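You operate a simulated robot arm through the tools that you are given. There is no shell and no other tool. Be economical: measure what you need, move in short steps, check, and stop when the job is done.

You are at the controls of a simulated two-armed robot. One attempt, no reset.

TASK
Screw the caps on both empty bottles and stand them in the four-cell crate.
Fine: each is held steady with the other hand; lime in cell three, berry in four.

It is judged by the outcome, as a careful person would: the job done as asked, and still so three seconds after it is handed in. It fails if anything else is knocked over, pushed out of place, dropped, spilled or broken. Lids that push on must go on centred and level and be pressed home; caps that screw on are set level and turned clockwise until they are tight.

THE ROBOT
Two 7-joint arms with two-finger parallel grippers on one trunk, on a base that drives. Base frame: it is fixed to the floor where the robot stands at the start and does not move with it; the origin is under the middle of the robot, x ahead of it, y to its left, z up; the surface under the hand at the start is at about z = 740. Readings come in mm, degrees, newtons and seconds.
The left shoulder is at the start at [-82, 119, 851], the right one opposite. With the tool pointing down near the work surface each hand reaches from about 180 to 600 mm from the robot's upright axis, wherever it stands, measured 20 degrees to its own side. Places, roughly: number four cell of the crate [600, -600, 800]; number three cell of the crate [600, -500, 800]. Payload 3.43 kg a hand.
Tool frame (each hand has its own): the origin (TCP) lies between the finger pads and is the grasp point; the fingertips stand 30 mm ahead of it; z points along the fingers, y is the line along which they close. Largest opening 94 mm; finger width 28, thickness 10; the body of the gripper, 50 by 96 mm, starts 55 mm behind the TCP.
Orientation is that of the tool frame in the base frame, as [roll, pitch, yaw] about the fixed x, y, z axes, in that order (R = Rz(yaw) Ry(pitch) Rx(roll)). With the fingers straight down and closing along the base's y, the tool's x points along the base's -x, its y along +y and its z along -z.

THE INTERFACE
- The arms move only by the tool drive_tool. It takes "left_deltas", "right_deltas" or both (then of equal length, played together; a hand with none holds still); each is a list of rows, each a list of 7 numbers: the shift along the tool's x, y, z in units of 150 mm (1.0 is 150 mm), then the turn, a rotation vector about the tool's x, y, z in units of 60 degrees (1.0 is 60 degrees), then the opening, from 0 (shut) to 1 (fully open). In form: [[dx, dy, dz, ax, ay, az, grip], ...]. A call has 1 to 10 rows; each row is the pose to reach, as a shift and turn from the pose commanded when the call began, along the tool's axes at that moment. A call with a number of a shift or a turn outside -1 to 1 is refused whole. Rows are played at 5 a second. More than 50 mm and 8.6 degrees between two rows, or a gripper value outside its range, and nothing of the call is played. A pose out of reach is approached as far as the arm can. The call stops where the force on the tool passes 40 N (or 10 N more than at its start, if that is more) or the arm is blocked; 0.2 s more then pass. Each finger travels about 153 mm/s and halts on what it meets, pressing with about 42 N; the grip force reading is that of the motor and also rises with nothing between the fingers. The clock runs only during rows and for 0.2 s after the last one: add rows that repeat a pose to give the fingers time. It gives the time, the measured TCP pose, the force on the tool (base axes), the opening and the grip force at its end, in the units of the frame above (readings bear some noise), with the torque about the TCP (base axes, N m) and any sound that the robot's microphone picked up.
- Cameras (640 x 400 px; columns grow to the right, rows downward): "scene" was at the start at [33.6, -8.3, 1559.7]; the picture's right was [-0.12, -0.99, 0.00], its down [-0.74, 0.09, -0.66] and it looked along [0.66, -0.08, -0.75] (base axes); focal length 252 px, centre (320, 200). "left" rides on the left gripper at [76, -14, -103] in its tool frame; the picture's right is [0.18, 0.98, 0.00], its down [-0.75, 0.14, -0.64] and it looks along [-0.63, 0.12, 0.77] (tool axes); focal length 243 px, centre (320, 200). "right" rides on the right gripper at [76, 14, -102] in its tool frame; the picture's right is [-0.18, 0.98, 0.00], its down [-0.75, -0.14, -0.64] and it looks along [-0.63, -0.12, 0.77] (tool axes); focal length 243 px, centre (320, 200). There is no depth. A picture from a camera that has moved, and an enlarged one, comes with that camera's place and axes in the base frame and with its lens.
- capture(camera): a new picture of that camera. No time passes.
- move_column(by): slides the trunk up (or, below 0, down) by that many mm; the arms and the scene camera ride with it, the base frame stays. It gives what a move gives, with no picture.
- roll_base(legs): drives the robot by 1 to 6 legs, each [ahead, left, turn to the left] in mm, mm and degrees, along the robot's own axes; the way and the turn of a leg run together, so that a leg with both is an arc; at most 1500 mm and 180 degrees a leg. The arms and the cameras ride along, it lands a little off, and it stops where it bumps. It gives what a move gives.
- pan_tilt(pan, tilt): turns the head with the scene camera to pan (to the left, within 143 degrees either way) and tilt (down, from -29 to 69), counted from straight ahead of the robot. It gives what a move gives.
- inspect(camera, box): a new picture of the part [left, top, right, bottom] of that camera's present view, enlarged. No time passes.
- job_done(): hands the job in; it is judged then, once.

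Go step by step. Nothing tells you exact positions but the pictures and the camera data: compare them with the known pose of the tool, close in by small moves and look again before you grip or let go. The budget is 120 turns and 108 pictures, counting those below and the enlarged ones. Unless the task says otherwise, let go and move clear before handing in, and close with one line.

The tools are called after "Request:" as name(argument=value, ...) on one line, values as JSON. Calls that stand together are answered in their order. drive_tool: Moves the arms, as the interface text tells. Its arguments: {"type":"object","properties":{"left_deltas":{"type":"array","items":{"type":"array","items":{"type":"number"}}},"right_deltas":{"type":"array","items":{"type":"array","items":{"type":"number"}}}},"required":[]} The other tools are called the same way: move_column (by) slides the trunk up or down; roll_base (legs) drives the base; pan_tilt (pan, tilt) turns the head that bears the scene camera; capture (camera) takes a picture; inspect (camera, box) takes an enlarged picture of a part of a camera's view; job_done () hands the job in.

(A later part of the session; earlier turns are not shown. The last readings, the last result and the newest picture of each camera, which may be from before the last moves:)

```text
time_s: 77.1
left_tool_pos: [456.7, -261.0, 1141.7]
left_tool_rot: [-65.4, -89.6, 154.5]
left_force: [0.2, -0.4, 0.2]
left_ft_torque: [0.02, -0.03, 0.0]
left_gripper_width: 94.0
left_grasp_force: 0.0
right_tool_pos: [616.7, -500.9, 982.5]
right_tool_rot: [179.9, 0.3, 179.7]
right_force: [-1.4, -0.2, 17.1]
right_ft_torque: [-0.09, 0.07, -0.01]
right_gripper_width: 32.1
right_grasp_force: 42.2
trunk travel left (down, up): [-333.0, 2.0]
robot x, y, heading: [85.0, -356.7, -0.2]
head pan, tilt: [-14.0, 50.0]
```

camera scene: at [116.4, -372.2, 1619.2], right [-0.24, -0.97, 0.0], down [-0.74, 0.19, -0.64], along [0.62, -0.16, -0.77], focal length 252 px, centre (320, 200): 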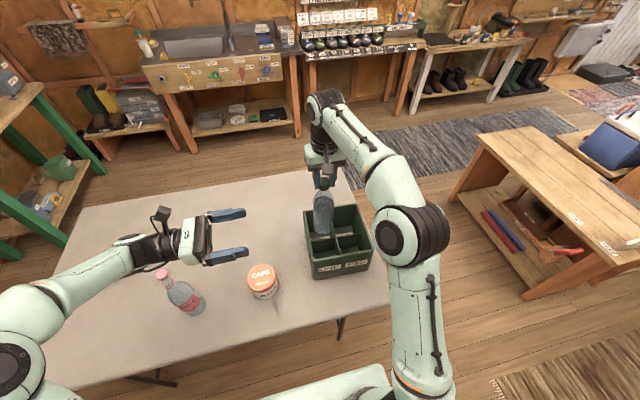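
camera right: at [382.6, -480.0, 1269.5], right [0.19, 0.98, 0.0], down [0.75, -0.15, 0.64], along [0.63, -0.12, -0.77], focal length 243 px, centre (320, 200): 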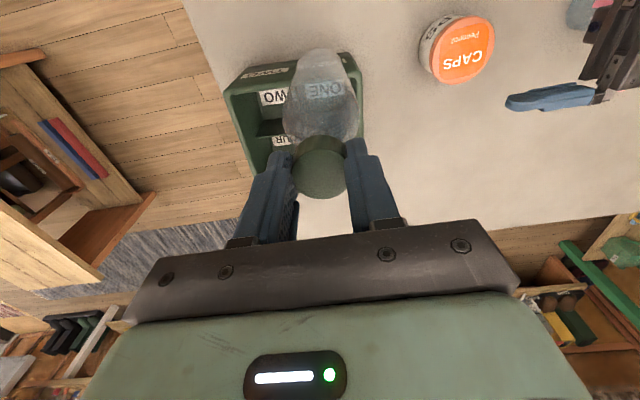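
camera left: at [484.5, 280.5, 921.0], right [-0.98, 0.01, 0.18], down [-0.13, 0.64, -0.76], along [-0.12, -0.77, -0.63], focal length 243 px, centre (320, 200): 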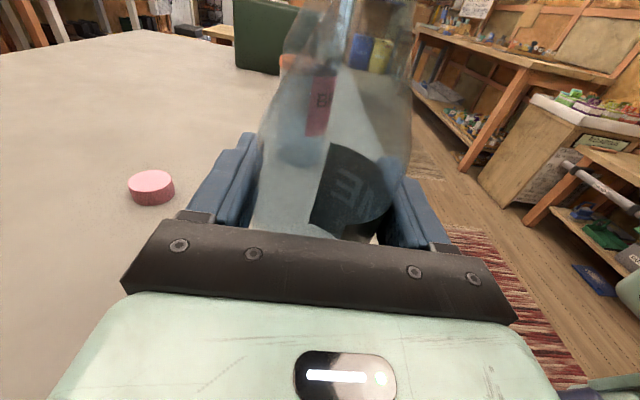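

It rests on the cell floor. I'm releasing and rising clear.

Request:
drive_tool(right_deltas=[[0, 0, -0.015, 0, 0, 0, 0], [0, 0, -0.015, 0, 0, 0, 0.45], [0, 0, -0.015, 0, 0, 0, 0.6], [0, 0, -0.015, 0, 0, 0, 0.6], [0, 0, -0.1, 0, 0, 0, 0.6], [0, 0, -0.3, 0, 0, 0, 0.6], [0, 0, -0.5, 0, 0, 0, 0.6], [0, 0, -0.7, 0, 0, 0, 0.6]])

Request:
inspect(camera="right", box=[200, 30, 440, 200])

```text
time_s: 78.9
left_tool_pos: [459.3, -260.9, 1140.5]
left_tool_rot: [-60.5, -89.7, 149.5]
left_force: [0.4, 0.3, 0.4]
left_ft_torque: [-0.01, -0.01, 0.0]
left_gripper_width: 94.0
left_grasp_force: 0.1
right_tool_pos: [618.8, -501.1, 1085.1]
right_tool_rot: [180.0, -0.1, 179.7]
right_force: [-0.2, -0.3, -0.1]
right_ft_torque: [-0.01, 0.0, 0.03]
right_gripper_width: 56.6
right_grasp_force: 0.1
trunk travel left (down, up): [-333.0, 2.0]
robot x, y, heading: [84.4, -355.4, -0.1]
head pan, tilt: [-14.0, 50.0]
```

```text
2.35 times, centred on (320, 115) of right
camera zoom: at [542.4, -486.5, 1188.0], right [0.19, 0.98, 0.0], down [0.75, -0.15, 0.64], along [0.63, -0.12, -0.77], focal length 571 px, centre (320, 400)
```

zoom: 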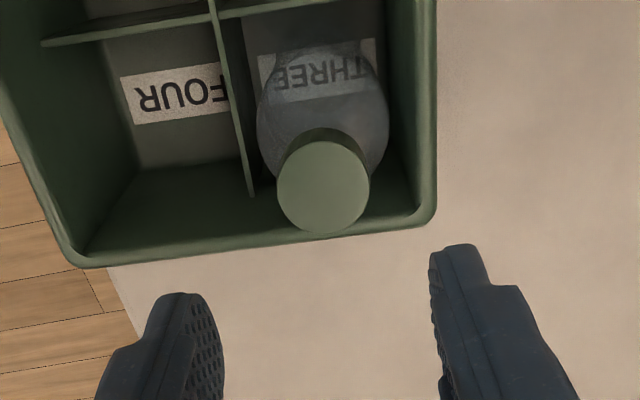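

Lime stands in cell three with its cap on. Now back for berry: I'm driving left with both hands held high.

Request:
roll_base(legs=[[0, 475, 0], [6, 0, 0]])

Request:
move_column(by=-58)

Request:
capture(camera="right")

Request:
capture(camera="scene")

```text
time_s: 83.8
left_tool_pos: [464.8, 205.7, 1141.0]
left_tool_rot: [-63.6, -89.6, 152.8]
left_force: [-0.5, -0.3, -0.6]
left_ft_torque: [0.01, 0.0, 0.03]
left_gripper_width: 94.1
left_grasp_force: 0.2
right_tool_pos: [624.7, -34.8, 1085.2]
right_tool_rot: [179.8, 0.0, 179.6]
right_force: [-0.3, -0.5, -0.2]
right_ft_torque: [0.0, -0.04, -0.01]
right_gripper_width: 56.3
right_grasp_force: 0.1
trunk travel left (down, up): [-333.0, 2.0]
robot x, y, heading: [92.9, 116.6, -0.1]
head pan, tilt: [-14.0, 50.0]
```

```text
time_s: 84.8
left_tool_pos: [467.0, 207.0, 1083.5]
left_tool_rot: [-62.5, -89.6, 151.5]
left_force: [0.0, -0.3, -0.2]
left_ft_torque: [0.0, 0.02, 0.01]
left_gripper_width: 94.1
left_grasp_force: 0.0
right_tool_pos: [612.3, -33.3, 1006.1]
right_tool_rot: [180.0, -1.7, 179.6]
right_force: [1.0, -0.5, 0.0]
right_ft_torque: [0.0, 0.02, -0.01]
right_gripper_width: 56.4
right_grasp_force: 0.0
trunk travel left (down, up): [-275.0, 60.0]
robot x, y, heading: [92.3, 114.6, 0.0]
head pan, tilt: [-14.0, 50.0]
```

```text
47 pictures are left
camera right: at [538.6, -19.2, 1112.3], right [0.19, 0.98, 0.0], down [0.77, -0.15, 0.62], along [0.61, -0.12, -0.79], focal length 243 px, centre (320, 200)
```

right: 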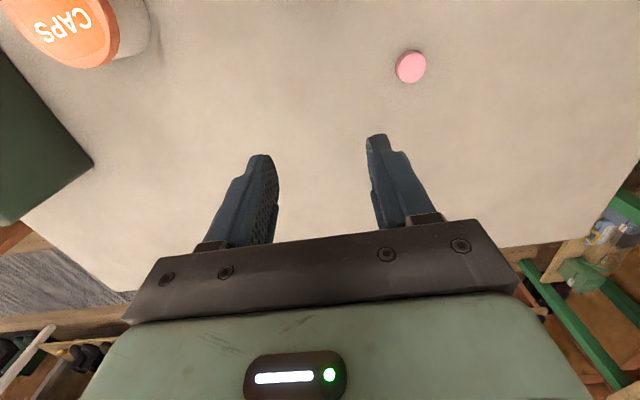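

```text
46 pictures are left
camera scene: at [124.4, 95.8, 1557.7], right [-0.25, -0.97, 0.0], down [-0.74, 0.19, -0.64], along [0.62, -0.16, -0.77], focal length 252 px, centre (320, 200)
```

scene: 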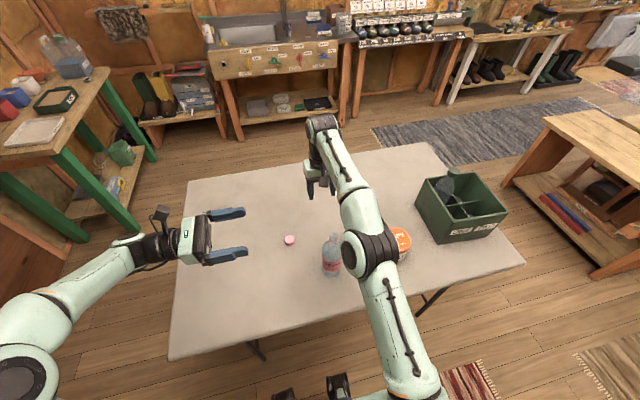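

Pink cap is at about (620,84). I'm moving the right hand above it.

Request:
drive_tool(right_deltas=[[0, 0.1, 0.1, 0, 0, 0, 0.7], [0, 0.25, 0.2, 0, 0, 0, 0.7], [0, 0.4, 0.3, 0, 0, 0, 0.7], [0, 0.55, 0.4, 0, 0, 0, 0.7], [0, 0.7, 0.5, 0, 0, 0, 0.7], [0, 0.787, 0.6, 0, 0, 0, 0.7], [0, 0.787, 0.6, 0, 0, 0, 0.7]])

Request:
capture(camera="right")

```text
time_s: 86.4
left_tool_pos: [467.6, 206.5, 1083.2]
left_tool_rot: [-61.6, -89.7, 150.6]
left_force: [0.0, -0.3, 0.0]
left_ft_torque: [0.0, 0.0, -0.01]
left_gripper_width: 94.0
left_grasp_force: 0.0
right_tool_pos: [610.4, 84.4, 916.2]
right_tool_rot: [179.9, -1.7, 179.6]
right_force: [-0.1, -0.2, -0.7]
right_ft_torque: [0.0, 0.03, 0.0]
right_gripper_width: 65.9
right_grasp_force: 0.2
trunk travel left (down, up): [-275.0, 60.0]
robot x, y, heading: [90.6, 115.4, -0.1]
head pan, tilt: [-14.0, 50.0]
```

```text
45 pictures are left
camera right: at [536.5, 99.4, 1022.6], right [0.19, 0.98, 0.0], down [0.77, -0.15, 0.62], along [0.61, -0.12, -0.79], focal length 243 px, centre (320, 200)
```

right: 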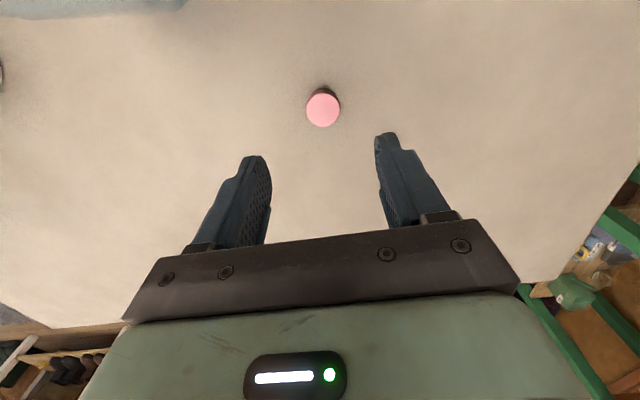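

I'm levelling the hand, shifting 11 mm forward and descending above the cap.

Request:
drive_tool(right_deltas=[[-0.04, 0.005, 0, 0, -0.0283, 0, 0.7], [-0.075, 0.008, 0, 0, -0.0283, 0, 0.7], [-0.075, 0.008, 0, 0, -0.0283, 0, 0.7]])

Request:
drive_tool(right_deltas=[[0, 0, 0.2, 0, 0, 0, 0.7], [0, 0, 0.4, 0, 0, 0, 0.7], [0, 0, 0.55, 0, 0, 0, 0.7], [0, 0, 0.7, 0, 0, 0, 0.7], [0, 0, 0.7, 0, 0, 0, 0.7]])

Request:
inspect(camera="right", box=[180, 0, 460, 220])

```text
time_s: 87.2
left_tool_pos: [466.7, 206.5, 1083.4]
left_tool_rot: [-61.5, -89.7, 150.5]
left_force: [-0.5, 0.1, 0.0]
left_ft_torque: [0.01, 0.03, -0.02]
left_gripper_width: 94.2
left_grasp_force: 0.0
right_tool_pos: [620.9, 85.8, 916.6]
right_tool_rot: [180.0, 0.0, 179.5]
right_force: [1.2, 0.7, 0.1]
right_ft_torque: [0.01, 0.0, -0.02]
right_gripper_width: 65.9
right_grasp_force: 0.0
trunk travel left (down, up): [-275.0, 60.0]
robot x, y, heading: [96.9, 114.0, -0.3]
head pan, tilt: [-14.0, 50.0]
```

```text
time_s: 88.4
left_tool_pos: [466.5, 206.4, 1083.4]
left_tool_rot: [-61.1, -89.7, 150.2]
left_force: [0.6, 0.6, 0.7]
left_ft_torque: [-0.02, 0.03, 0.0]
left_gripper_width: 94.1
left_grasp_force: 0.1
right_tool_pos: [621.1, 85.1, 810.0]
right_tool_rot: [-180.0, 0.0, 179.6]
right_force: [0.7, -0.8, -0.4]
right_ft_torque: [0.0, -0.01, -0.04]
right_gripper_width: 65.7
right_grasp_force: 0.0
trunk travel left (down, up): [-275.0, 60.0]
robot x, y, heading: [91.3, 112.4, -0.3]
head pan, tilt: [-14.0, 50.0]
```

```text
1.82 times, centred on (320, 110) of right
camera zoom: at [544.6, 99.8, 914.4], right [0.19, 0.98, 0.0], down [0.75, -0.15, 0.64], along [0.63, -0.12, -0.77], focal length 441 px, centre (320, 364)
```

zoom: 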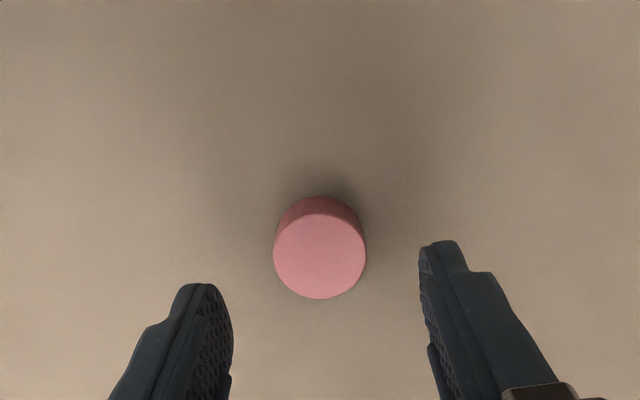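

The cap is centred. Final descent and grip.

Request:
drive_tool(right_deltas=[[0.007, 0, 0.1, 0, 0, 0, 0.7], [0.007, 0, 0.19, 0, 0, 0, 0.7], [0.007, 0, 0.23, 0, 0, 0, 0.7], [0.007, 0, 0.23, 0, 0, 0, 0.3], [0.007, 0, 0.23, 0, 0, 0, 0], [0.007, 0, 0.23, 0, 0, 0, 0]])

Request:
inspect(camera="right", box=[220, 50, 420, 200])

Request:
inspect(camera="scene", box=[260, 190, 420, 300])

```text
time_s: 89.8
left_tool_pos: [466.3, 205.7, 1084.3]
left_tool_rot: [-61.0, -89.7, 150.1]
left_force: [0.5, 0.3, 0.7]
left_ft_torque: [0.01, -0.01, 0.03]
left_gripper_width: 94.1
left_grasp_force: 0.0
right_tool_pos: [619.8, 84.7, 776.7]
right_tool_rot: [179.9, 0.1, 179.5]
right_force: [-0.6, 0.1, -0.2]
right_ft_torque: [0.02, -0.02, -0.03]
right_gripper_width: 31.7
right_grasp_force: 41.5
trunk travel left (down, up): [-275.0, 60.0]
robot x, y, heading: [95.3, 111.3, -0.2]
head pan, tilt: [-14.0, 50.0]
```

```text
2.67 times, centred on (320, 125) of right
camera zoom: at [544.1, 100.1, 879.9], right [0.19, 0.98, 0.0], down [0.75, -0.15, 0.64], along [0.63, -0.12, -0.77], focal length 647 px, centre (320, 400)
```

zoom: 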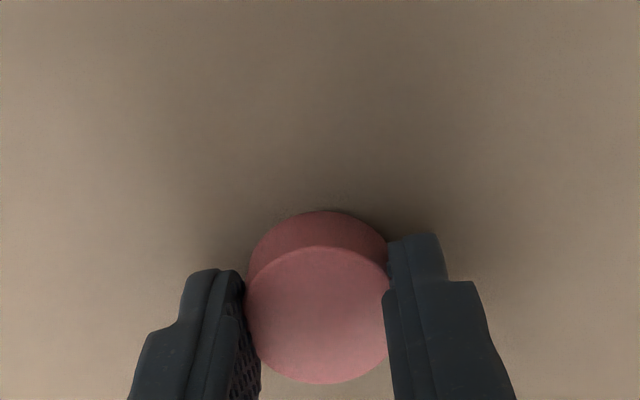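

```text
3.64 times, centred on (340, 245) of scene
camera zoom: at [124.0, 95.8, 1557.7], right [-0.25, -0.97, 0.0], down [-0.74, 0.19, -0.64], along [0.62, -0.16, -0.77], focal length 917 px, centre (247, 36)
```

zoom: 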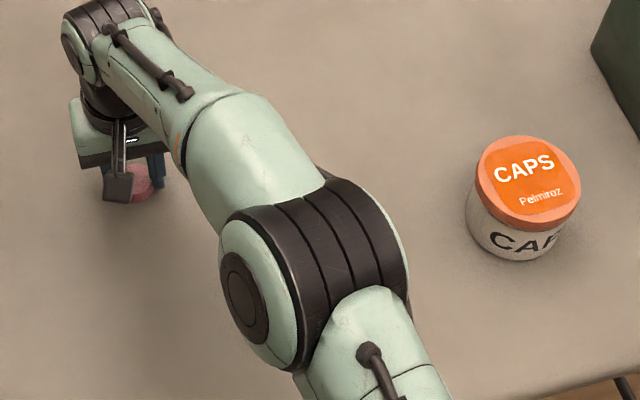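

Pink cap is gripped. I'm lifting it and bringing the left hand down to holding height beside berry.

Request:
drive_tool(right_deltas=[[0, 0, -0.1, 0, 0, 0, 0], [0, 0, -0.3, 0, 0, 0, 0], [0, 0, -0.5, 0, 0, 0, 0], [0, 0, -0.7, 0, 0, 0, 0], [0, 0, -0.9, 0, 0, 0, 0], [0, 0, -1.0, 0, 0, 0, 0]])

Request:
drive_tool(right_deltas=[[0.1, 0, -0.2, 0, 0, 0, 0], [0.2, 0, -0.4, 0, 0, 0, 0], [0.3, 0, -0.6, 0, 0, 0, 0], [0.4, 0, -0.8, 0, 0, 0, 0], [0.4, 0, -0.9, 0, 0, 0, 0], [0.4, 0, -0.9, 0, 0, 0, 0]], left_deltas=[[-0.15, 0, 0, 0, 0, 0, 1], [-0.3, 0, 0, 0, 0, 0, 1], [-0.45, 0, 0, 0, 0, 0, 1], [-0.6, 0, 0, 0, 0, 0, 1], [-0.8, 0, 0, 0, 0, 0, 1], [-1, 0, 0, 0, 0, 0, 1]])

Request:
capture(camera="left")

Request:
capture(camera="scene")

```text
time_s: 91.2
left_tool_pos: [466.2, 207.0, 1083.7]
left_tool_rot: [-60.5, -89.7, 149.7]
left_force: [0.1, 0.1, -0.2]
left_ft_torque: [0.01, -0.02, 0.0]
left_gripper_width: 93.8
left_grasp_force: 0.0
right_tool_pos: [619.8, 85.6, 926.5]
right_tool_rot: [179.9, 0.1, 179.6]
right_force: [0.4, 0.6, 0.0]
right_ft_torque: [-0.03, 0.0, 0.02]
right_gripper_width: 32.2
right_grasp_force: 42.5
trunk travel left (down, up): [-275.0, 60.0]
robot x, y, heading: [92.0, 111.9, -0.2]
head pan, tilt: [-14.0, 50.0]
```

```text
time_s: 92.6
left_tool_pos: [467.7, 206.8, 934.1]
left_tool_rot: [-60.0, -89.6, 149.1]
left_force: [0.5, 0.4, 0.0]
left_ft_torque: [0.0, 0.0, -0.01]
left_gripper_width: 94.3
left_grasp_force: 0.1
right_tool_pos: [559.8, 85.5, 1062.6]
right_tool_rot: [180.0, 0.0, 179.6]
right_force: [0.2, 0.8, -0.5]
right_ft_torque: [0.02, -0.01, 0.01]
right_gripper_width: 31.6
right_grasp_force: 41.3
trunk travel left (down, up): [-275.0, 60.0]
robot x, y, heading: [94.3, 111.7, -0.4]
head pan, tilt: [-14.0, 50.0]
```

```text
41 pictures are left
camera left: at [483.0, 309.3, 1008.8], right [-0.98, 0.02, 0.18], down [-0.13, 0.64, -0.76], along [-0.13, -0.77, -0.63], focal length 243 px, centre (320, 200)
```

left: 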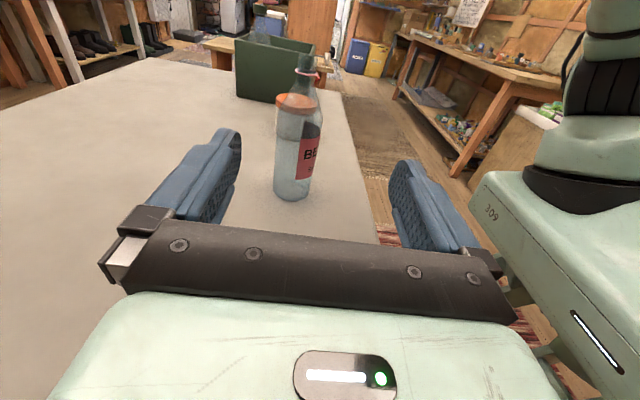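

```text
40 pictures are left
camera scene: at [124.2, 95.9, 1557.7], right [-0.25, -0.97, 0.0], down [-0.74, 0.19, -0.64], along [0.62, -0.16, -0.77], focal length 252 px, centre (320, 200)
```

scene: 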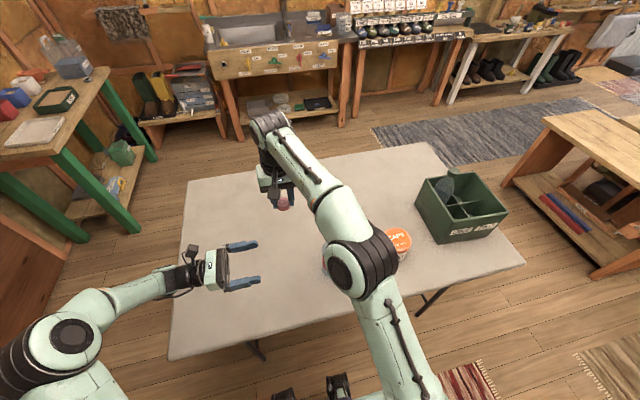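

Berry stands at about (476,-32). I'm lowering the left hand to z≈845 and approaching to 90 mm.

Request:
drive_tool(left_deltas=[[-0.15, -0.02, 0, 0, 0, 0, 1], [-0.3, -0.04, 0.1, 0, 0, 0, 1], [-0.45, -0.055, 0.25, 0, 0, 0, 1], [-0.59, -0.055, 0.4, 0, 0, 0, 1], [-0.59, -0.055, 0.6, 0, 0, 0, 1], [-0.59, -0.055, 0.8, 0, 0, 0, 1], [-0.59, -0.055, 0.95, 0, 0, 0, 1]])

Request:
capture(camera="left")

Request:
capture(camera="right")

```text
time_s: 94.2
left_tool_pos: [473.7, 62.5, 845.9]
left_tool_rot: [-70.6, -89.7, 159.7]
left_force: [-0.1, -0.5, 0.4]
left_ft_torque: [-0.03, 0.02, 0.01]
left_gripper_width: 93.9
left_grasp_force: 0.0
right_tool_pos: [558.1, 85.2, 1061.7]
right_tool_rot: [179.8, 0.1, 179.5]
right_force: [-0.4, 0.2, 0.2]
right_ft_torque: [0.02, 0.0, 0.02]
right_gripper_width: 31.7
right_grasp_force: 41.7
trunk travel left (down, up): [-275.0, 60.0]
robot x, y, heading: [91.3, 114.2, -0.2]
head pan, tilt: [-14.0, 50.0]
```

```text
39 pictures are left
camera left: at [489.4, 165.3, 921.1], right [-0.98, 0.02, 0.18], down [-0.13, 0.64, -0.76], along [-0.13, -0.77, -0.63], focal length 243 px, centre (320, 200)
```

left: 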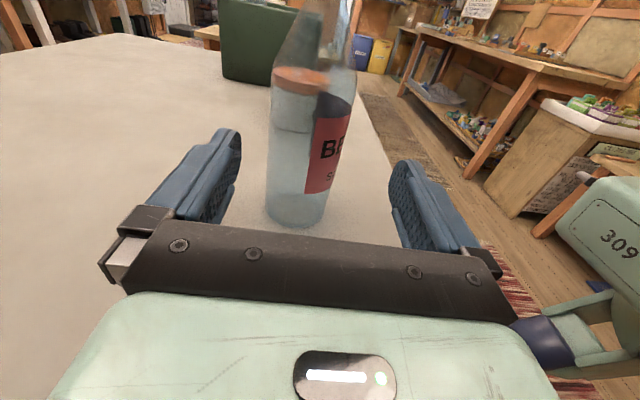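

```text
38 pictures are left
camera right: at [483.3, 99.7, 1165.3], right [0.19, 0.98, 0.0], down [0.75, -0.15, 0.64], along [0.63, -0.12, -0.77], focal length 243 px, centre (320, 200)
```

right: 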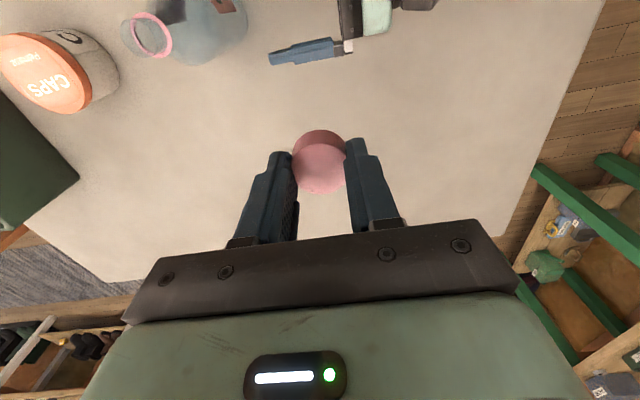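

Same picture as lime gave. I'm advancing 92 mm and gripping berry's body.

Request:
drive_tool(left_deltas=[[0, -0.012, 0.15, 0, 0, 0, 1], [0, -0.012, 0.3, 0, 0, 0, 1], [0, -0.012, 0.45, 0, 0, 0, 1], [0, -0.012, 0.615, 0, 0, 0, 1], [0, -0.012, 0.615, 0, 0, 0, 0.85], [0, -0.012, 0.615, 0, 0, 0, 0.7], [0, -0.012, 0.615, 0, 0, 0, 0.5], [0, -0.012, 0.615, 0, 0, 0, 0.5]])

Request:
inspect(camera="right", box=[80, 0, 280, 120])

```text
time_s: 96.0
left_tool_pos: [473.5, -28.9, 846.2]
left_tool_rot: [-60.3, -89.7, 149.4]
left_force: [-0.1, -0.7, 0.3]
left_ft_torque: [0.01, 0.01, 0.03]
left_gripper_width: 65.8
left_grasp_force: 42.0
right_tool_pos: [559.1, 85.7, 1062.0]
right_tool_rot: [179.9, 0.0, 179.6]
right_force: [0.5, -0.2, -0.1]
right_ft_torque: [-0.01, -0.01, 0.0]
right_gripper_width: 32.0
right_grasp_force: 41.6
trunk travel left (down, up): [-275.0, 60.0]
robot x, y, heading: [95.9, 115.0, -0.2]
head pan, tilt: [-14.0, 50.0]
```

```text
3.20 times, centred on (180, 60) of right
camera zoom: at [483.3, 100.0, 1165.4], right [0.19, 0.98, 0.0], down [0.75, -0.15, 0.64], along [0.63, -0.12, -0.77], focal length 776 px, centre (768, 648)
```

zoom: 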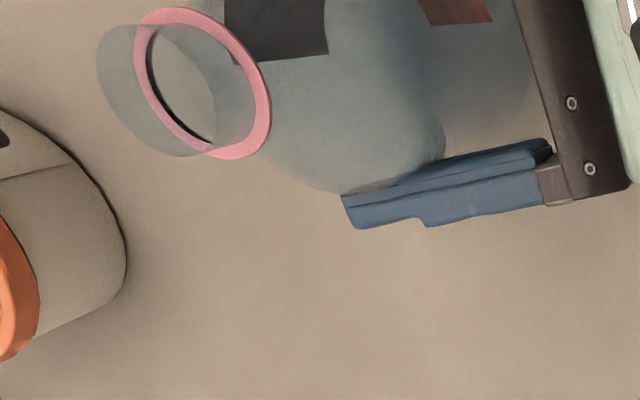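

Berry is held; its neck axis is at about (473.5,-36). I'm moving the pink cap over it.

Request:
drive_tool(right_deltas=[[0.09, -0.13, 0.02, 0, 0, 0, 0], [0.18, -0.26, 0.05, 0, 0, 0, 0], [0.27, -0.39, 0.07, 0, 0, 0, 0], [0.36, -0.52, 0.1, 0, 0, 0, 0], [0.45, -0.65, 0.12, 0, 0, 0, 0], [0.52, -0.75, 0.14, 0, 0, 0, 0], [0.567, -0.81, 0.147, 0, 0, 0, 0], [0.567, -0.81, 0.147, 0, 0, 0, 0]])

Request:
inspect(camera="right", box=[220, 50, 420, 200])

Request:
capture(camera="scene")

```text
time_s: 97.8
left_tool_pos: [473.3, -29.1, 845.4]
left_tool_rot: [-59.4, -89.6, 148.5]
left_force: [-0.2, 0.2, 0.1]
left_ft_torque: [0.0, 0.02, 0.0]
left_gripper_width: 65.6
left_grasp_force: 41.8
right_tool_pos: [472.9, -34.2, 1039.2]
right_tool_rot: [179.8, 0.0, 179.6]
right_force: [-0.2, 0.5, 0.4]
right_ft_torque: [0.0, 0.0, 0.04]
right_gripper_width: 31.8
right_grasp_force: 42.4
trunk travel left (down, up): [-275.0, 60.0]
robot x, y, heading: [93.4, 109.3, -0.3]
head pan, tilt: [-14.0, 50.0]
```

```text
2.67 times, centred on (320, 125) of right
camera zoom: at [397.4, -20.3, 1143.3], right [0.19, 0.98, 0.0], down [0.75, -0.15, 0.64], along [0.63, -0.12, -0.77], focal length 647 px, centre (320, 400)
```

zoom: 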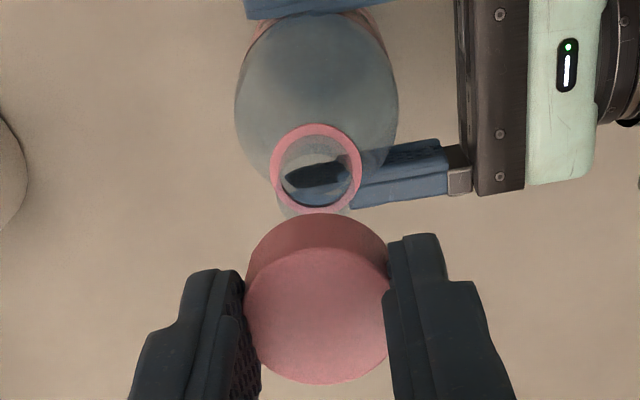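

```text
35 pictures are left
camera scene: at [124.1, 95.9, 1557.7], right [-0.25, -0.97, 0.0], down [-0.74, 0.19, -0.64], along [0.62, -0.16, -0.77], focal length 252 px, centre (320, 200)
```

scene: 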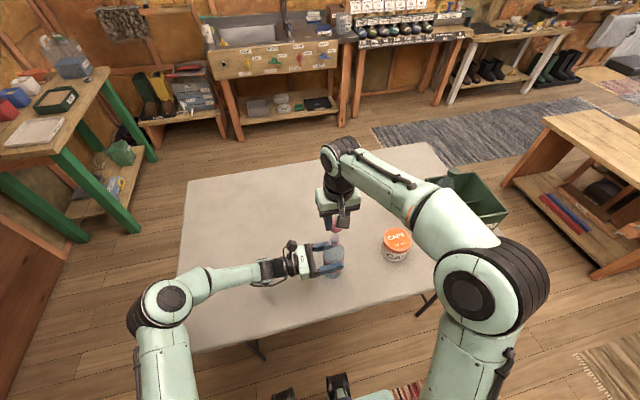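

Cap and neck agree within 1 mm. I'm applying a 0.8 mm correction and descending over the neck.

Request:
drive_tool(right_deltas=[[0, -0.0055, 0.06, 0, 0, 0, 0], [0, -0.0055, 0.14, 0, 0, 0, 0], [0, -0.0055, 0.22, 0, 0, 0, 0], [0, -0.0055, 0.27, 0, 0, 0, 0], [0, -0.0055, 0.3, 0, 0, 0, 0], [0, -0.0055, 0.33, 0, 0, 0, 0], [0, -0.0055, 0.36, 0, 0, 0, 0], [0, -0.0055, 0.38, 0, 0, 0, 0]])

Request:
inspect(camera="right", box=[220, 50, 420, 200])

```text
time_s: 99.7
left_tool_pos: [473.7, -28.3, 845.3]
left_tool_rot: [-61.5, -89.7, 150.8]
left_force: [-0.5, 0.9, 4.5]
left_ft_torque: [0.06, 0.39, -0.01]
left_gripper_width: 65.4
left_grasp_force: 42.9
right_tool_pos: [474.5, -35.4, 988.6]
right_tool_rot: [179.7, 0.7, 179.6]
right_force: [-1.5, 1.1, 10.6]
right_ft_torque: [-0.09, 0.16, -0.01]
right_gripper_width: 31.8
right_grasp_force: 42.4
trunk travel left (down, up): [-275.0, 60.0]
robot x, y, heading: [92.8, 112.0, -0.1]
head pan, tilt: [-14.0, 50.0]
stopped in row 8 (right hand): the force on the tool passed its limit at 42 N (the readings are from after the stop); the commanded pose is now the measured one
```

```text
2.67 times, centred on (320, 125) of right
camera zoom: at [397.2, -20.5, 1090.9], right [0.19, 0.98, 0.01], down [0.74, -0.15, 0.65], along [0.64, -0.12, -0.76], focal length 647 px, centre (320, 400)
```

zoom: 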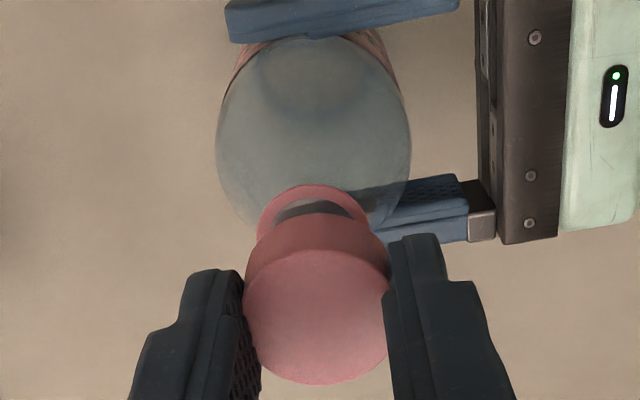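

The cap's near-right edge landed on the mouth rim. I'm backing up 6 mm, levelling and shifting about 1 mm towards it before retrying.

Request:
drive_tool(right_deltas=[[0, 0, -0.04, 0, 0, 0, 0], [0.005, -0.008, -0.04, 0.005, 0.0117, 0, 0], [0.005, -0.008, -0.04, 0.005, 0.0117, 0, 0]])

Request:
inspect(camera="right", box=[220, 50, 420, 200])

```text
time_s: 100.5
left_tool_pos: [475.3, -28.7, 845.4]
left_tool_rot: [-76.4, -89.8, 165.7]
left_force: [-0.7, 1.4, 9.2]
left_ft_torque: [0.02, 0.13, 0.0]
left_gripper_width: 65.3
left_grasp_force: 42.6
right_tool_pos: [473.3, -36.4, 992.6]
right_tool_rot: [-179.9, -0.2, 179.6]
right_force: [0.1, -0.4, -0.4]
right_ft_torque: [0.01, -0.04, 0.01]
right_gripper_width: 31.6
right_grasp_force: 42.0
trunk travel left (down, up): [-275.0, 60.0]
robot x, y, heading: [93.9, 110.7, -0.3]
head pan, tilt: [-14.0, 50.0]
```

```text
2.67 times, centred on (320, 125) of right
camera zoom: at [397.7, -21.4, 1096.6], right [0.19, 0.98, 0.0], down [0.75, -0.15, 0.64], along [0.63, -0.12, -0.77], focal length 647 px, centre (320, 400)
```

zoom: 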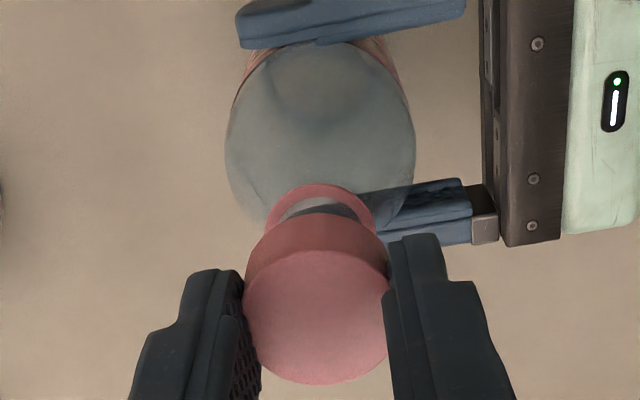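

Now it's about 0.6 mm too far the other way. I'm making a half correction and trying again in fine steps.

Request:
drive_tool(right_deltas=[[-0.004, 0.004, 0, 0, 0, 0, 0], [-0.004, 0.004, 0.015, 0, 0, 0, 0], [-0.004, 0.004, 0.03, 0, 0, 0, 0], [-0.004, 0.004, 0.038, 0, 0, 0, 0], [-0.004, 0.004, 0.046, 0, 0, 0, 0], [-0.004, 0.004, 0.046, 0, 0, 0, 0]])

Request:
inspect(camera="right", box=[220, 50, 420, 200])

```text
time_s: 101.9
left_tool_pos: [474.1, -28.3, 844.9]
left_tool_rot: [-95.1, -89.7, -175.6]
left_force: [4.4, -1.2, 9.7]
left_ft_torque: [-0.29, -0.2, 0.02]
left_gripper_width: 65.4
left_grasp_force: 41.7
right_tool_pos: [474.2, -35.7, 987.6]
right_tool_rot: [180.0, 0.2, 179.5]
right_force: [-0.8, -0.6, 20.9]
right_ft_torque: [-0.16, 0.25, -0.03]
right_gripper_width: 32.1
right_grasp_force: 41.3
trunk travel left (down, up): [-275.0, 60.0]
robot x, y, heading: [89.1, 116.5, -0.3]
head pan, tilt: [-14.0, 50.0]
```

```text
2.67 times, centred on (320, 125) of right
camera zoom: at [398.1, -20.5, 1091.0], right [0.19, 0.98, 0.0], down [0.75, -0.15, 0.64], along [0.63, -0.12, -0.77], focal length 647 px, centre (320, 400)
```

zoom: 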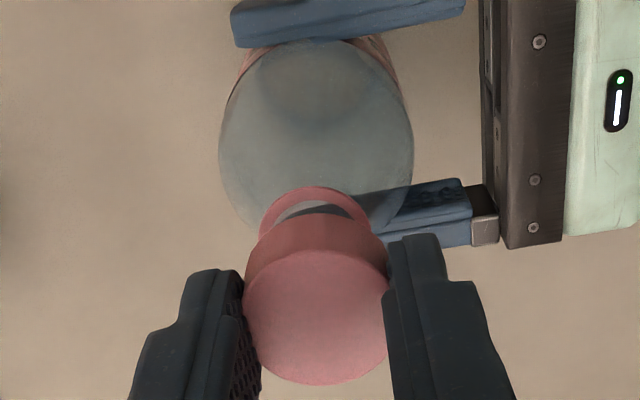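

The torque again says contact is on the near-right rim, so I'm shifting 1 mm nearer and 1 mm right, then pressing down again gently.

Request:
drive_tool(right_deltas=[[0, 0, -0.025, 0, 0, 0, 0], [0.007, -0.007, -0.025, 0, 0, 0, 0], [0.007, -0.007, -0.01, 0, 0, 0, 0], [0.007, -0.007, 0, 0, 0, 0, 0], [0.007, -0.007, 0.01, 0, 0, 0, 0], [0.007, -0.007, 0.01, 0, 0, 0, 0]])

```text
time_s: 103.3
left_tool_pos: [474.4, -28.2, 844.3]
left_tool_rot: [-81.9, -89.7, 171.0]
left_force: [-0.5, 1.5, 16.0]
left_ft_torque: [0.02, 0.08, 0.01]
left_gripper_width: 65.0
left_grasp_force: 41.5
right_tool_pos: [472.8, -36.9, 985.0]
right_tool_rot: [-179.9, -0.2, 179.5]
right_force: [-0.3, -0.4, 0.5]
right_ft_torque: [0.02, -0.01, -0.02]
right_gripper_width: 32.1
right_grasp_force: 42.7
trunk travel left (down, up): [-275.0, 60.0]
robot x, y, heading: [91.5, 114.9, -0.4]
head pan, tilt: [-14.0, 50.0]
```

The cap has dropped over the neck with no force. I continue down to the threads.

Request:
drive_tool(right_deltas=[[0, 0, 0.015, 0, 0, 0, 0], [0, 0, 0.03, 0, 0, 0, 0], [0, 0, 0.04, 0, 0, 0, 0], [0, 0, 0.05, 0, 0, 0, 0], [0, 0, 0.055, 0, 0, 0, 0], [0, 0, 0.055, 0, 0, 0, 0]])

Request:
inspect(camera="right", box=[220, 50, 420, 200])

```text
time_s: 104.7
left_tool_pos: [474.4, -28.3, 845.2]
left_tool_rot: [-95.0, -89.8, -175.7]
left_force: [1.8, 2.1, 12.5]
left_ft_torque: [-0.44, 0.17, 0.01]
left_gripper_width: 65.0
left_grasp_force: 41.7
right_tool_pos: [472.8, -37.0, 977.4]
right_tool_rot: [-179.9, -0.1, 179.6]
right_force: [-0.8, -3.0, 8.1]
right_ft_torque: [-0.06, -0.23, 0.0]
right_gripper_width: 32.0
right_grasp_force: 42.3
trunk travel left (down, up): [-275.0, 60.0]
robot x, y, heading: [94.3, 113.8, -0.4]
head pan, tilt: [-14.0, 50.0]
```

```text
2.67 times, centred on (320, 125) of right
camera zoom: at [396.6, -22.0, 1080.7], right [0.19, 0.98, 0.0], down [0.75, -0.15, 0.64], along [0.63, -0.12, -0.77], focal length 647 px, centre (320, 400)
```

zoom: 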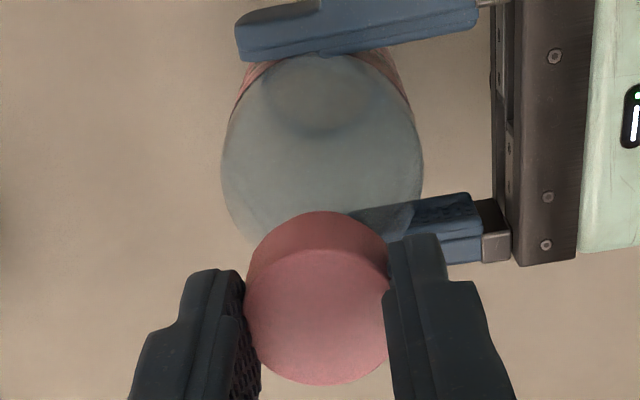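

Seated on the thread start at 8 N. I'm first turning back 60° counter-clockwise with light contact to gain stroke and find the thread start.

Request:
drive_tool(right_deltas=[[0, -0.003, -0.003, 0, 0, -0.125, 0], [0, -0.003, -0.003, 0, 0, -0.25, 0], [0, -0.003, -0.003, 0, 0, -0.375, 0], [0, -0.003, -0.003, 0, 0, -0.5, 0], [0, -0.003, -0.003, 0, 0, -0.625, 0], [0, -0.003, -0.003, 0, 0, -0.75, 0], [0, -0.003, -0.003, 0, 0, -0.875, 0], [0, -0.003, -0.003, 0, 0, -1, 0]])

Request:
drive_tool(right_deltas=[[0, 0, 0.003, 0, 0, 0.125, 0], [0, 0, 0.004, 0, 0, 0.25, 0], [0, 0, 0.005, 0, 0, 0.375, 0], [0, 0, 0.006, 0, 0, 0.5, 0], [0, 0, 0.006, 0, 0, 0.625, 0], [0, 0, 0.007, 0, 0, 0.75, 0], [0, 0, 0.007, 0, 0, 0.875, 0], [0, 0, 0.008, 0, 0, 1.0, 0]])

```text
time_s: 106.5
left_tool_pos: [473.9, -27.5, 843.7]
left_tool_rot: [-95.7, -89.8, -175.1]
left_force: [-5.2, 17.8, 10.9]
left_ft_torque: [-0.63, -0.17, 0.93]
left_gripper_width: 64.4
left_grasp_force: 42.1
right_tool_pos: [473.8, -37.1, 976.9]
right_tool_rot: [-180.0, -0.2, -120.5]
right_force: [2.9, -11.4, 1.1]
right_ft_torque: [-0.45, -0.14, -1.02]
right_gripper_width: 32.7
right_grasp_force: 41.9
trunk travel left (down, up): [-275.0, 60.0]
robot x, y, heading: [94.2, 114.9, -0.4]
head pan, tilt: [-14.0, 50.0]
```

```text
time_s: 108.3
left_tool_pos: [474.6, -27.0, 844.3]
left_tool_rot: [-101.5, -89.8, -169.3]
left_force: [-1.1, 12.1, 5.6]
left_ft_torque: [-0.37, 0.23, -0.03]
left_gripper_width: 64.4
left_grasp_force: 41.8
right_tool_pos: [472.8, -37.7, 975.6]
right_tool_rot: [-180.0, -0.1, 179.4]
right_force: [0.1, -9.5, 6.9]
right_ft_torque: [-0.3, -0.19, 0.01]
right_gripper_width: 32.1
right_grasp_force: 42.1
trunk travel left (down, up): [-275.0, 60.0]
robot x, y, heading: [96.3, 109.6, -0.4]
head pan, tilt: [-14.0, 50.0]
```

The thread is engaged. The left grip is slightly short of the bottle's middle and pushes it sideways, so I'm re-seating the left grip 11 mm deeper while the right holds the cap.

Request:
drive_tool(left_deltas=[[0, 0, 0, 0, 0, 0, 0.85], [0, 0, 0, 0, 0, 0, 0.85], [0, 0, 0.04, 0, 0, 0, 0.85], [0, 0, 0.075, 0, 0, 0, 0.85], [0, 0, 0.075, 0, 0, 0, 0.85]])

Request:
inspect(camera="right", box=[180, 0, 460, 200])

Request:
inspect(camera="scene", box=[270, 190, 410, 290])

```text
time_s: 109.5
left_tool_pos: [474.2, -40.6, 845.1]
left_tool_rot: [-93.0, -89.8, -177.9]
left_force: [-0.6, 0.7, -0.4]
left_ft_torque: [-0.03, -0.01, 0.02]
left_gripper_width: 79.9
left_grasp_force: 0.1
right_tool_pos: [473.6, -37.3, 976.7]
right_tool_rot: [-179.9, -0.3, 179.6]
right_force: [0.4, 1.1, 7.2]
right_ft_torque: [0.24, 0.01, -0.02]
right_gripper_width: 32.6
right_grasp_force: 41.9
trunk travel left (down, up): [-275.0, 60.0]
robot x, y, heading: [90.2, 110.0, -0.4]
head pan, tilt: [-14.0, 50.0]
```

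```text
2.00 times, centred on (320, 100) of right
camera zoom: at [397.4, -22.4, 1079.4], right [0.19, 0.98, 0.0], down [0.75, -0.15, 0.64], along [0.63, -0.12, -0.77], focal length 485 px, centre (320, 400)
```

zoom: 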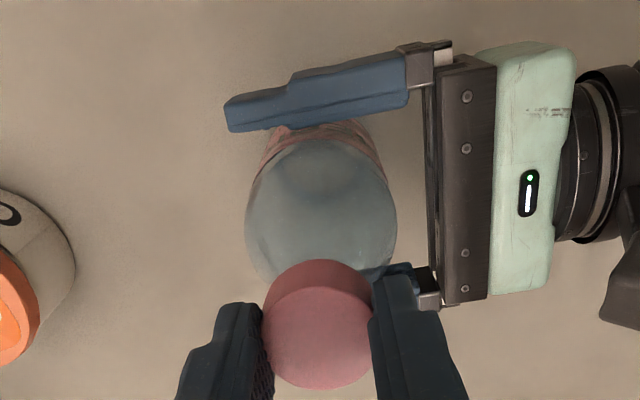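

```text
4.00 times, centred on (340, 240) of scene
camera zoom: at [123.6, 96.0, 1557.7], right [-0.25, -0.97, 0.0], down [-0.74, 0.19, -0.64], along [0.62, -0.16, -0.77], focal length 1009 px, centre (240, 40)
```

zoom: 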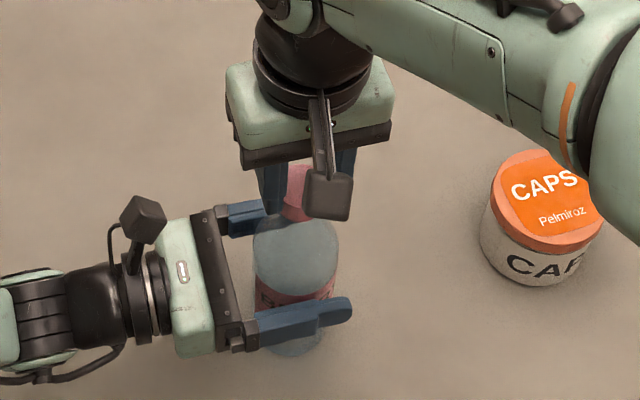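

Bottle is upright and relaxed. I'm closing the left grip and starting the clockwise turns.

Request:
drive_tool(left_deltas=[[0, 0, 0, 0, 0, 0, 0.7], [0, 0, 0, 0, 0, 0, 0.5], [0, 0, 0, 0, 0, 0, 0.5]])

Request:
drive_tool(right_deltas=[[0, 0, 0.001, 0, 0, 0.125, 0], [0, 0, 0.001, 0, 0, 0.25, 0], [0, 0, 0.002, 0, 0, 0.375, 0], [0, 0, 0.002, 0, 0, 0.5, 0], [0, 0, 0.003, 0, 0, 0.625, 0], [0, 0, 0.003, 0, 0, 0.75, 0], [0, 0, 0.004, 0, 0, 0.875, 0], [0, 0, 0.004, 0, 0, 1.0, 0]])

```text
time_s: 110.3
left_tool_pos: [475.0, -40.8, 845.0]
left_tool_rot: [-94.6, -89.6, -176.2]
left_force: [-3.3, -0.8, -0.6]
left_ft_torque: [-0.07, -0.01, 0.01]
left_gripper_width: 68.2
left_grasp_force: 42.0
right_tool_pos: [473.1, -38.3, 976.0]
right_tool_rot: [-179.9, -0.1, 179.6]
right_force: [1.3, 0.7, 5.8]
right_ft_torque: [0.01, -0.09, -0.02]
right_gripper_width: 32.8
right_grasp_force: 41.7
trunk travel left (down, up): [-275.0, 60.0]
robot x, y, heading: [94.4, 113.8, -0.4]
head pan, tilt: [-14.0, 50.0]
```

```text
time_s: 112.1
left_tool_pos: [473.8, -39.6, 844.7]
left_tool_rot: [-94.3, -89.7, -176.7]
left_force: [-4.6, -3.3, 0.4]
left_ft_torque: [0.31, -0.29, -0.03]
left_gripper_width: 68.0
left_grasp_force: 42.3
right_tool_pos: [472.3, -37.1, 975.1]
right_tool_rot: [-179.9, -0.2, 119.4]
right_force: [3.4, 4.6, 3.9]
right_ft_torque: [0.12, -0.05, 0.01]
right_gripper_width: 32.3
right_grasp_force: 42.3
trunk travel left (down, up): [-275.0, 60.0]
robot x, y, heading: [94.5, 112.8, -0.2]
head pan, tilt: [-14.0, 50.0]
```

Firm grip now (68 mm). I continue clockwise with small recentring.

Request:
drive_tool(right_deltas=[[0.0025, 0.0065, 0.001, 0, 0, 0.125, 0], [0.002, 0.007, 0.001, 0, 0, 0.25, 0], [0.002, 0.008, 0.002, 0, 0, 0.375, 0], [0.0015, 0.009, 0.002, 0, 0, 0.5, 0], [0.001, 0.01, 0.003, 0, 0, 0.625, 0], [0.0005, 0.0105, 0.003, 0, 0, 0.75, 0], [0, 0.011, 0.004, 0, 0, 0.875, 0], [-0.0006, 0.0118, 0.004, 0, 0, 1.0, 0]])

Request:
drive_tool(right_deltas=[[0, 0.001, 0.001, 0, 0, 0.125, 0], [-0.0005, 0.002, 0.001, 0, 0, 0.25, 0], [-0.001, 0.003, 0.002, 0, 0, 0.375, 0], [-0.0015, 0.004, 0.002, 0, 0, 0.5, 0], [-0.002, 0.0045, 0.003, 0, 0, 0.625, 0], [-0.0025, 0.005, 0.003, 0, 0, 0.75, 0], [-0.003, 0.0055, 0.004, 0, 0, 0.875, 0], [-0.0033, 0.0058, 0.004, 0, 0, 1.0, 0]])

```text
time_s: 113.9
left_tool_pos: [474.4, -39.8, 843.8]
left_tool_rot: [-102.4, -89.8, -168.1]
left_force: [1.6, -4.1, 1.4]
left_ft_torque: [0.1, 0.14, -0.01]
left_gripper_width: 68.4
left_grasp_force: 41.6
right_tool_pos: [474.6, -36.9, 974.3]
right_tool_rot: [-179.9, 0.1, 59.4]
right_force: [-2.1, 3.2, 5.6]
right_ft_torque: [0.19, 0.12, 0.01]
right_gripper_width: 32.6
right_grasp_force: 42.1
trunk travel left (down, up): [-275.0, 60.0]
robot x, y, heading: [97.6, 114.1, -0.2]
head pan, tilt: [-14.0, 50.0]
```

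```text
time_s: 115.7
left_tool_pos: [475.0, -39.8, 844.4]
left_tool_rot: [-91.5, -89.8, -179.3]
left_force: [2.0, 1.7, 3.7]
left_ft_torque: [0.07, 0.08, 0.01]
left_gripper_width: 68.0
left_grasp_force: 41.6
right_tool_pos: [475.8, -36.3, 973.9]
right_tool_rot: [179.9, 0.1, -0.5]
right_force: [-1.9, -0.8, 3.0]
right_ft_torque: [0.06, 0.07, 0.0]
right_gripper_width: 32.3
right_grasp_force: 42.5
trunk travel left (down, up): [-275.0, 60.0]
robot x, y, heading: [93.5, 111.9, -0.2]
head pan, tilt: [-14.0, 50.0]
```

I've turned 180° with low forces. Now release, lift, unwind 225° and regrip.

Request:
drive_tool(right_deltas=[[0, 0, 0, 0, 0, 0, 0.4], [0, 0, 0, 0, 0, 0, 0.55], [0, 0, 0, 0, 0, 0, 0.55], [0, 0, -0.1, 0, 0, 0, 0.55], [0, 0, -0.25, 0, 0, 0, 0.55], [0, 0, -0.38, 0, 0, 0, 0.55]])

Request:
drive_tool(right_deltas=[[0, 0, 0, 0, 0, -0.125, 0.55], [0, 0, 0, 0, 0, -0.25, 0.55], [0, 0, 0, 0, 0, -0.375, 0.55], [0, 0, 0, 0, 0, -0.5, 0.55], [0, 0, 0, 0, 0, -0.625, 0.55], [0, 0, 0, 0, 0, -0.75, 0.55], [0, 0, 0, 0, 0, -0.875, 0.55], [0, 0, 0, 0, 0, -1, 0.55]])

Request:
drive_tool(right_deltas=[[0, 0, 0, 0, 0, -0.125, 0.55], [0, 0, 0, 0, 0, -0.25, 0.55], [0, 0, 0, 0, 0, -0.375, 0.55], [0, 0, 0, 0, 0, -0.5, 0.55], [0, 0, 0, 0, 0, -0.625, 0.55], [0, 0, 0, 0, 0, -0.75, 0.55], [0, 0, 0, 0, 0, -0.875, 0.55], [0, 0, 0, 0, 0, -1, 0.55]])

Request:
drive_tool(right_deltas=[[0, 0, 0, 0, 0, -0.125, 0.55], [0, 0, 0, 0, 0, -0.25, 0.55], [0, 0, 0, 0, 0, -0.375, 0.55], [0, 0, 0, 0, 0, -0.5, 0.55], [0, 0, 0, 0, 0, -0.625, 0.55], [0, 0, 0, 0, 0, -0.75, 0.55], [0, 0, 0, 0, 0, -0.875, 0.55], [0, 0, 0, 0, 0, -1, 0.55]])

Request:
drive_tool(right_deltas=[[0, 0, 0, 0, 0, -0.125, 0.55], [0, 0, 0, 0, 0, -0.25, 0.55], [0, 0, 0, 0, 0, -0.375, 0.55], [0, 0, 0, 0, 0, -0.5, 0.55], [0, 0, 0, 0, 0, -0.625, 0.55], [0, 0, 0, 0, 0, -0.75, 0.55], [0, 0, 0, 0, 0, -0.75, 0.55]])

Request:
inspect(camera="right", box=[200, 0, 440, 200])

```text
time_s: 117.1
left_tool_pos: [475.4, -39.5, 844.0]
left_tool_rot: [-93.9, -89.9, -176.9]
left_force: [-0.1, 0.2, 3.9]
left_ft_torque: [0.0, 0.08, 0.01]
left_gripper_width: 68.3
left_grasp_force: 42.6
right_tool_pos: [474.5, -37.0, 1032.0]
right_tool_rot: [-179.9, 0.2, -0.4]
right_force: [-0.9, 0.3, -0.9]
right_ft_torque: [-0.04, 0.01, 0.0]
right_gripper_width: 51.7
right_grasp_force: 0.1
trunk travel left (down, up): [-275.0, 60.0]
robot x, y, heading: [95.0, 114.6, -0.1]
head pan, tilt: [-14.0, 50.0]
```

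```text
time_s: 118.9
left_tool_pos: [475.0, -41.3, 844.2]
left_tool_rot: [-98.5, -89.8, -172.3]
left_force: [0.3, -0.1, 3.0]
left_ft_torque: [-0.11, 0.05, -0.01]
left_gripper_width: 68.2
left_grasp_force: 42.1
right_tool_pos: [476.1, -38.7, 1031.0]
right_tool_rot: [-180.0, 0.1, 59.8]
right_force: [-0.2, -0.3, -0.1]
right_ft_torque: [0.0, -0.01, 0.01]
right_gripper_width: 51.8
right_grasp_force: 0.1
trunk travel left (down, up): [-275.0, 60.0]
robot x, y, heading: [95.6, 115.1, -0.2]
head pan, tilt: [-14.0, 50.0]
```

```text
time_s: 120.7
left_tool_pos: [474.5, -39.8, 843.8]
left_tool_rot: [-99.5, -89.8, -171.4]
left_force: [-0.3, -0.1, 1.5]
left_ft_torque: [-0.06, -0.02, 0.01]
left_gripper_width: 68.4
left_grasp_force: 41.9
right_tool_pos: [476.3, -38.6, 1030.7]
right_tool_rot: [-179.7, -0.1, 119.7]
right_force: [0.4, 0.4, 0.0]
right_ft_torque: [0.0, -0.02, -0.01]
right_gripper_width: 51.9
right_grasp_force: 0.0
trunk travel left (down, up): [-275.0, 60.0]
robot x, y, heading: [92.1, 114.2, -0.3]
head pan, tilt: [-14.0, 50.0]
```

```text
time_s: 122.5
left_tool_pos: [475.9, -40.5, 844.3]
left_tool_rot: [-99.4, -89.8, -171.5]
left_force: [-0.5, -0.4, 1.8]
left_ft_torque: [-0.04, 0.05, -0.01]
left_gripper_width: 68.3
left_grasp_force: 42.3
right_tool_pos: [475.9, -37.9, 1031.1]
right_tool_rot: [180.0, -0.2, 179.7]
right_force: [-0.5, -0.4, -0.7]
right_ft_torque: [-0.01, -0.01, 0.0]
right_gripper_width: 51.5
right_grasp_force: 0.1
trunk travel left (down, up): [-275.0, 60.0]
robot x, y, heading: [96.0, 110.4, -0.2]
head pan, tilt: [-14.0, 50.0]
```

```text
time_s: 124.1
left_tool_pos: [474.7, -39.8, 844.2]
left_tool_rot: [-99.6, -89.8, -171.1]
left_force: [-0.4, 0.2, 1.2]
left_ft_torque: [-0.02, 0.02, -0.04]
left_gripper_width: 67.9
left_grasp_force: 41.8
right_tool_pos: [475.4, -37.4, 1030.2]
right_tool_rot: [179.8, -0.2, -135.3]
right_force: [-0.2, 0.0, -0.8]
right_ft_torque: [-0.01, 0.0, 0.01]
right_gripper_width: 51.8
right_grasp_force: 0.0
trunk travel left (down, up): [-275.0, 60.0]
robot x, y, heading: [94.7, 112.0, -0.1]
head pan, tilt: [-14.0, 50.0]
```

```text
2.00 times, centred on (320, 100) of right
camera zoom: at [411.7, -81.0, 1134.5], right [-0.56, 0.83, 0.0], down [0.64, 0.43, 0.64], along [0.53, 0.36, -0.77], focal length 485 px, centre (320, 400)
```

zoom: 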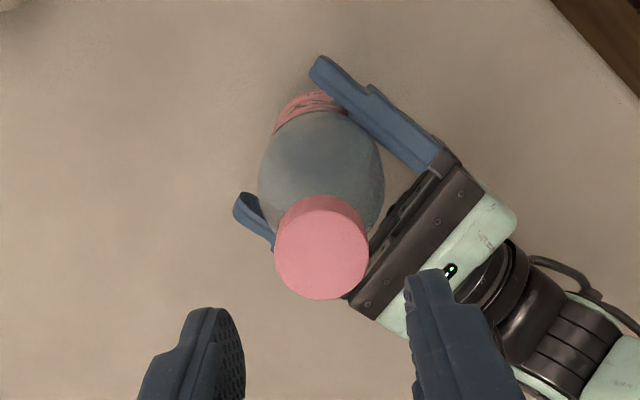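

The cap is nearly centred. I'm descending, gripping and turning clockwise again.

Request:
drive_tool(right_deltas=[[-0.003, 0.0035, 0.12, 0, 0, 0, 0.55], [-0.003, 0.0035, 0.24, 0, 0, 0, 0.55], [-0.003, 0.0035, 0.32, 0, 0, 0, 0.55], [-0.003, 0.0035, 0.38, 0, 0, 0, 0.55], [-0.003, 0.0035, 0.38, 0, 0, 0, 0.3], [-0.003, 0.0035, 0.38, 0, 0, 0, 0], [-0.003, 0.0035, 0.38, 0, 0, 0, 0]])

Request:
drive_tool(right_deltas=[[0, 0, 0.001, 0, 0, 0.125, 0], [0, 0, 0.001, 0, 0, 0.25, 0], [0, 0, 0.002, 0, 0, 0.375, 0], [0, 0, 0.003, 0, 0, 0.5, 0], [0, 0, 0.003, 0, 0, 0.625, 0], [0, 0, 0.004, 0, 0, 0.75, 0], [0, 0, 0.004, 0, 0, 0.875, 0], [0, 0, 0.005, 0, 0, 1.0, 0]])

```text
time_s: 125.7
left_tool_pos: [475.1, -40.5, 844.1]
left_tool_rot: [-101.7, -89.8, -169.1]
left_force: [1.3, -0.7, 0.9]
left_ft_torque: [0.1, 0.15, -0.01]
left_gripper_width: 68.4
left_grasp_force: 42.0
right_tool_pos: [474.4, -37.9, 974.6]
right_tool_rot: [179.9, -0.2, -135.3]
right_force: [-0.8, -0.1, 0.2]
right_ft_torque: [-0.02, 0.04, -0.05]
right_gripper_width: 32.6
right_grasp_force: 42.2
trunk travel left (down, up): [-275.0, 60.0]
robot x, y, heading: [92.9, 113.2, -0.1]
head pan, tilt: [-14.0, 50.0]
```

```text
time_s: 127.5
left_tool_pos: [475.7, -39.5, 843.6]
left_tool_rot: [-103.4, -89.8, -167.3]
left_force: [2.7, 2.9, 0.7]
left_ft_torque: [-0.2, 0.18, 0.0]
left_gripper_width: 68.3
left_grasp_force: 42.0
right_tool_pos: [475.4, -37.2, 972.2]
right_tool_rot: [-179.9, -0.2, 164.4]
right_force: [-3.1, -2.7, 1.1]
right_ft_torque: [-0.12, 0.12, 0.0]
right_gripper_width: 32.9
right_grasp_force: 41.9
trunk travel left (down, up): [-275.0, 60.0]
robot x, y, heading: [91.6, 114.7, -0.2]
head pan, tilt: [-14.0, 50.0]
```

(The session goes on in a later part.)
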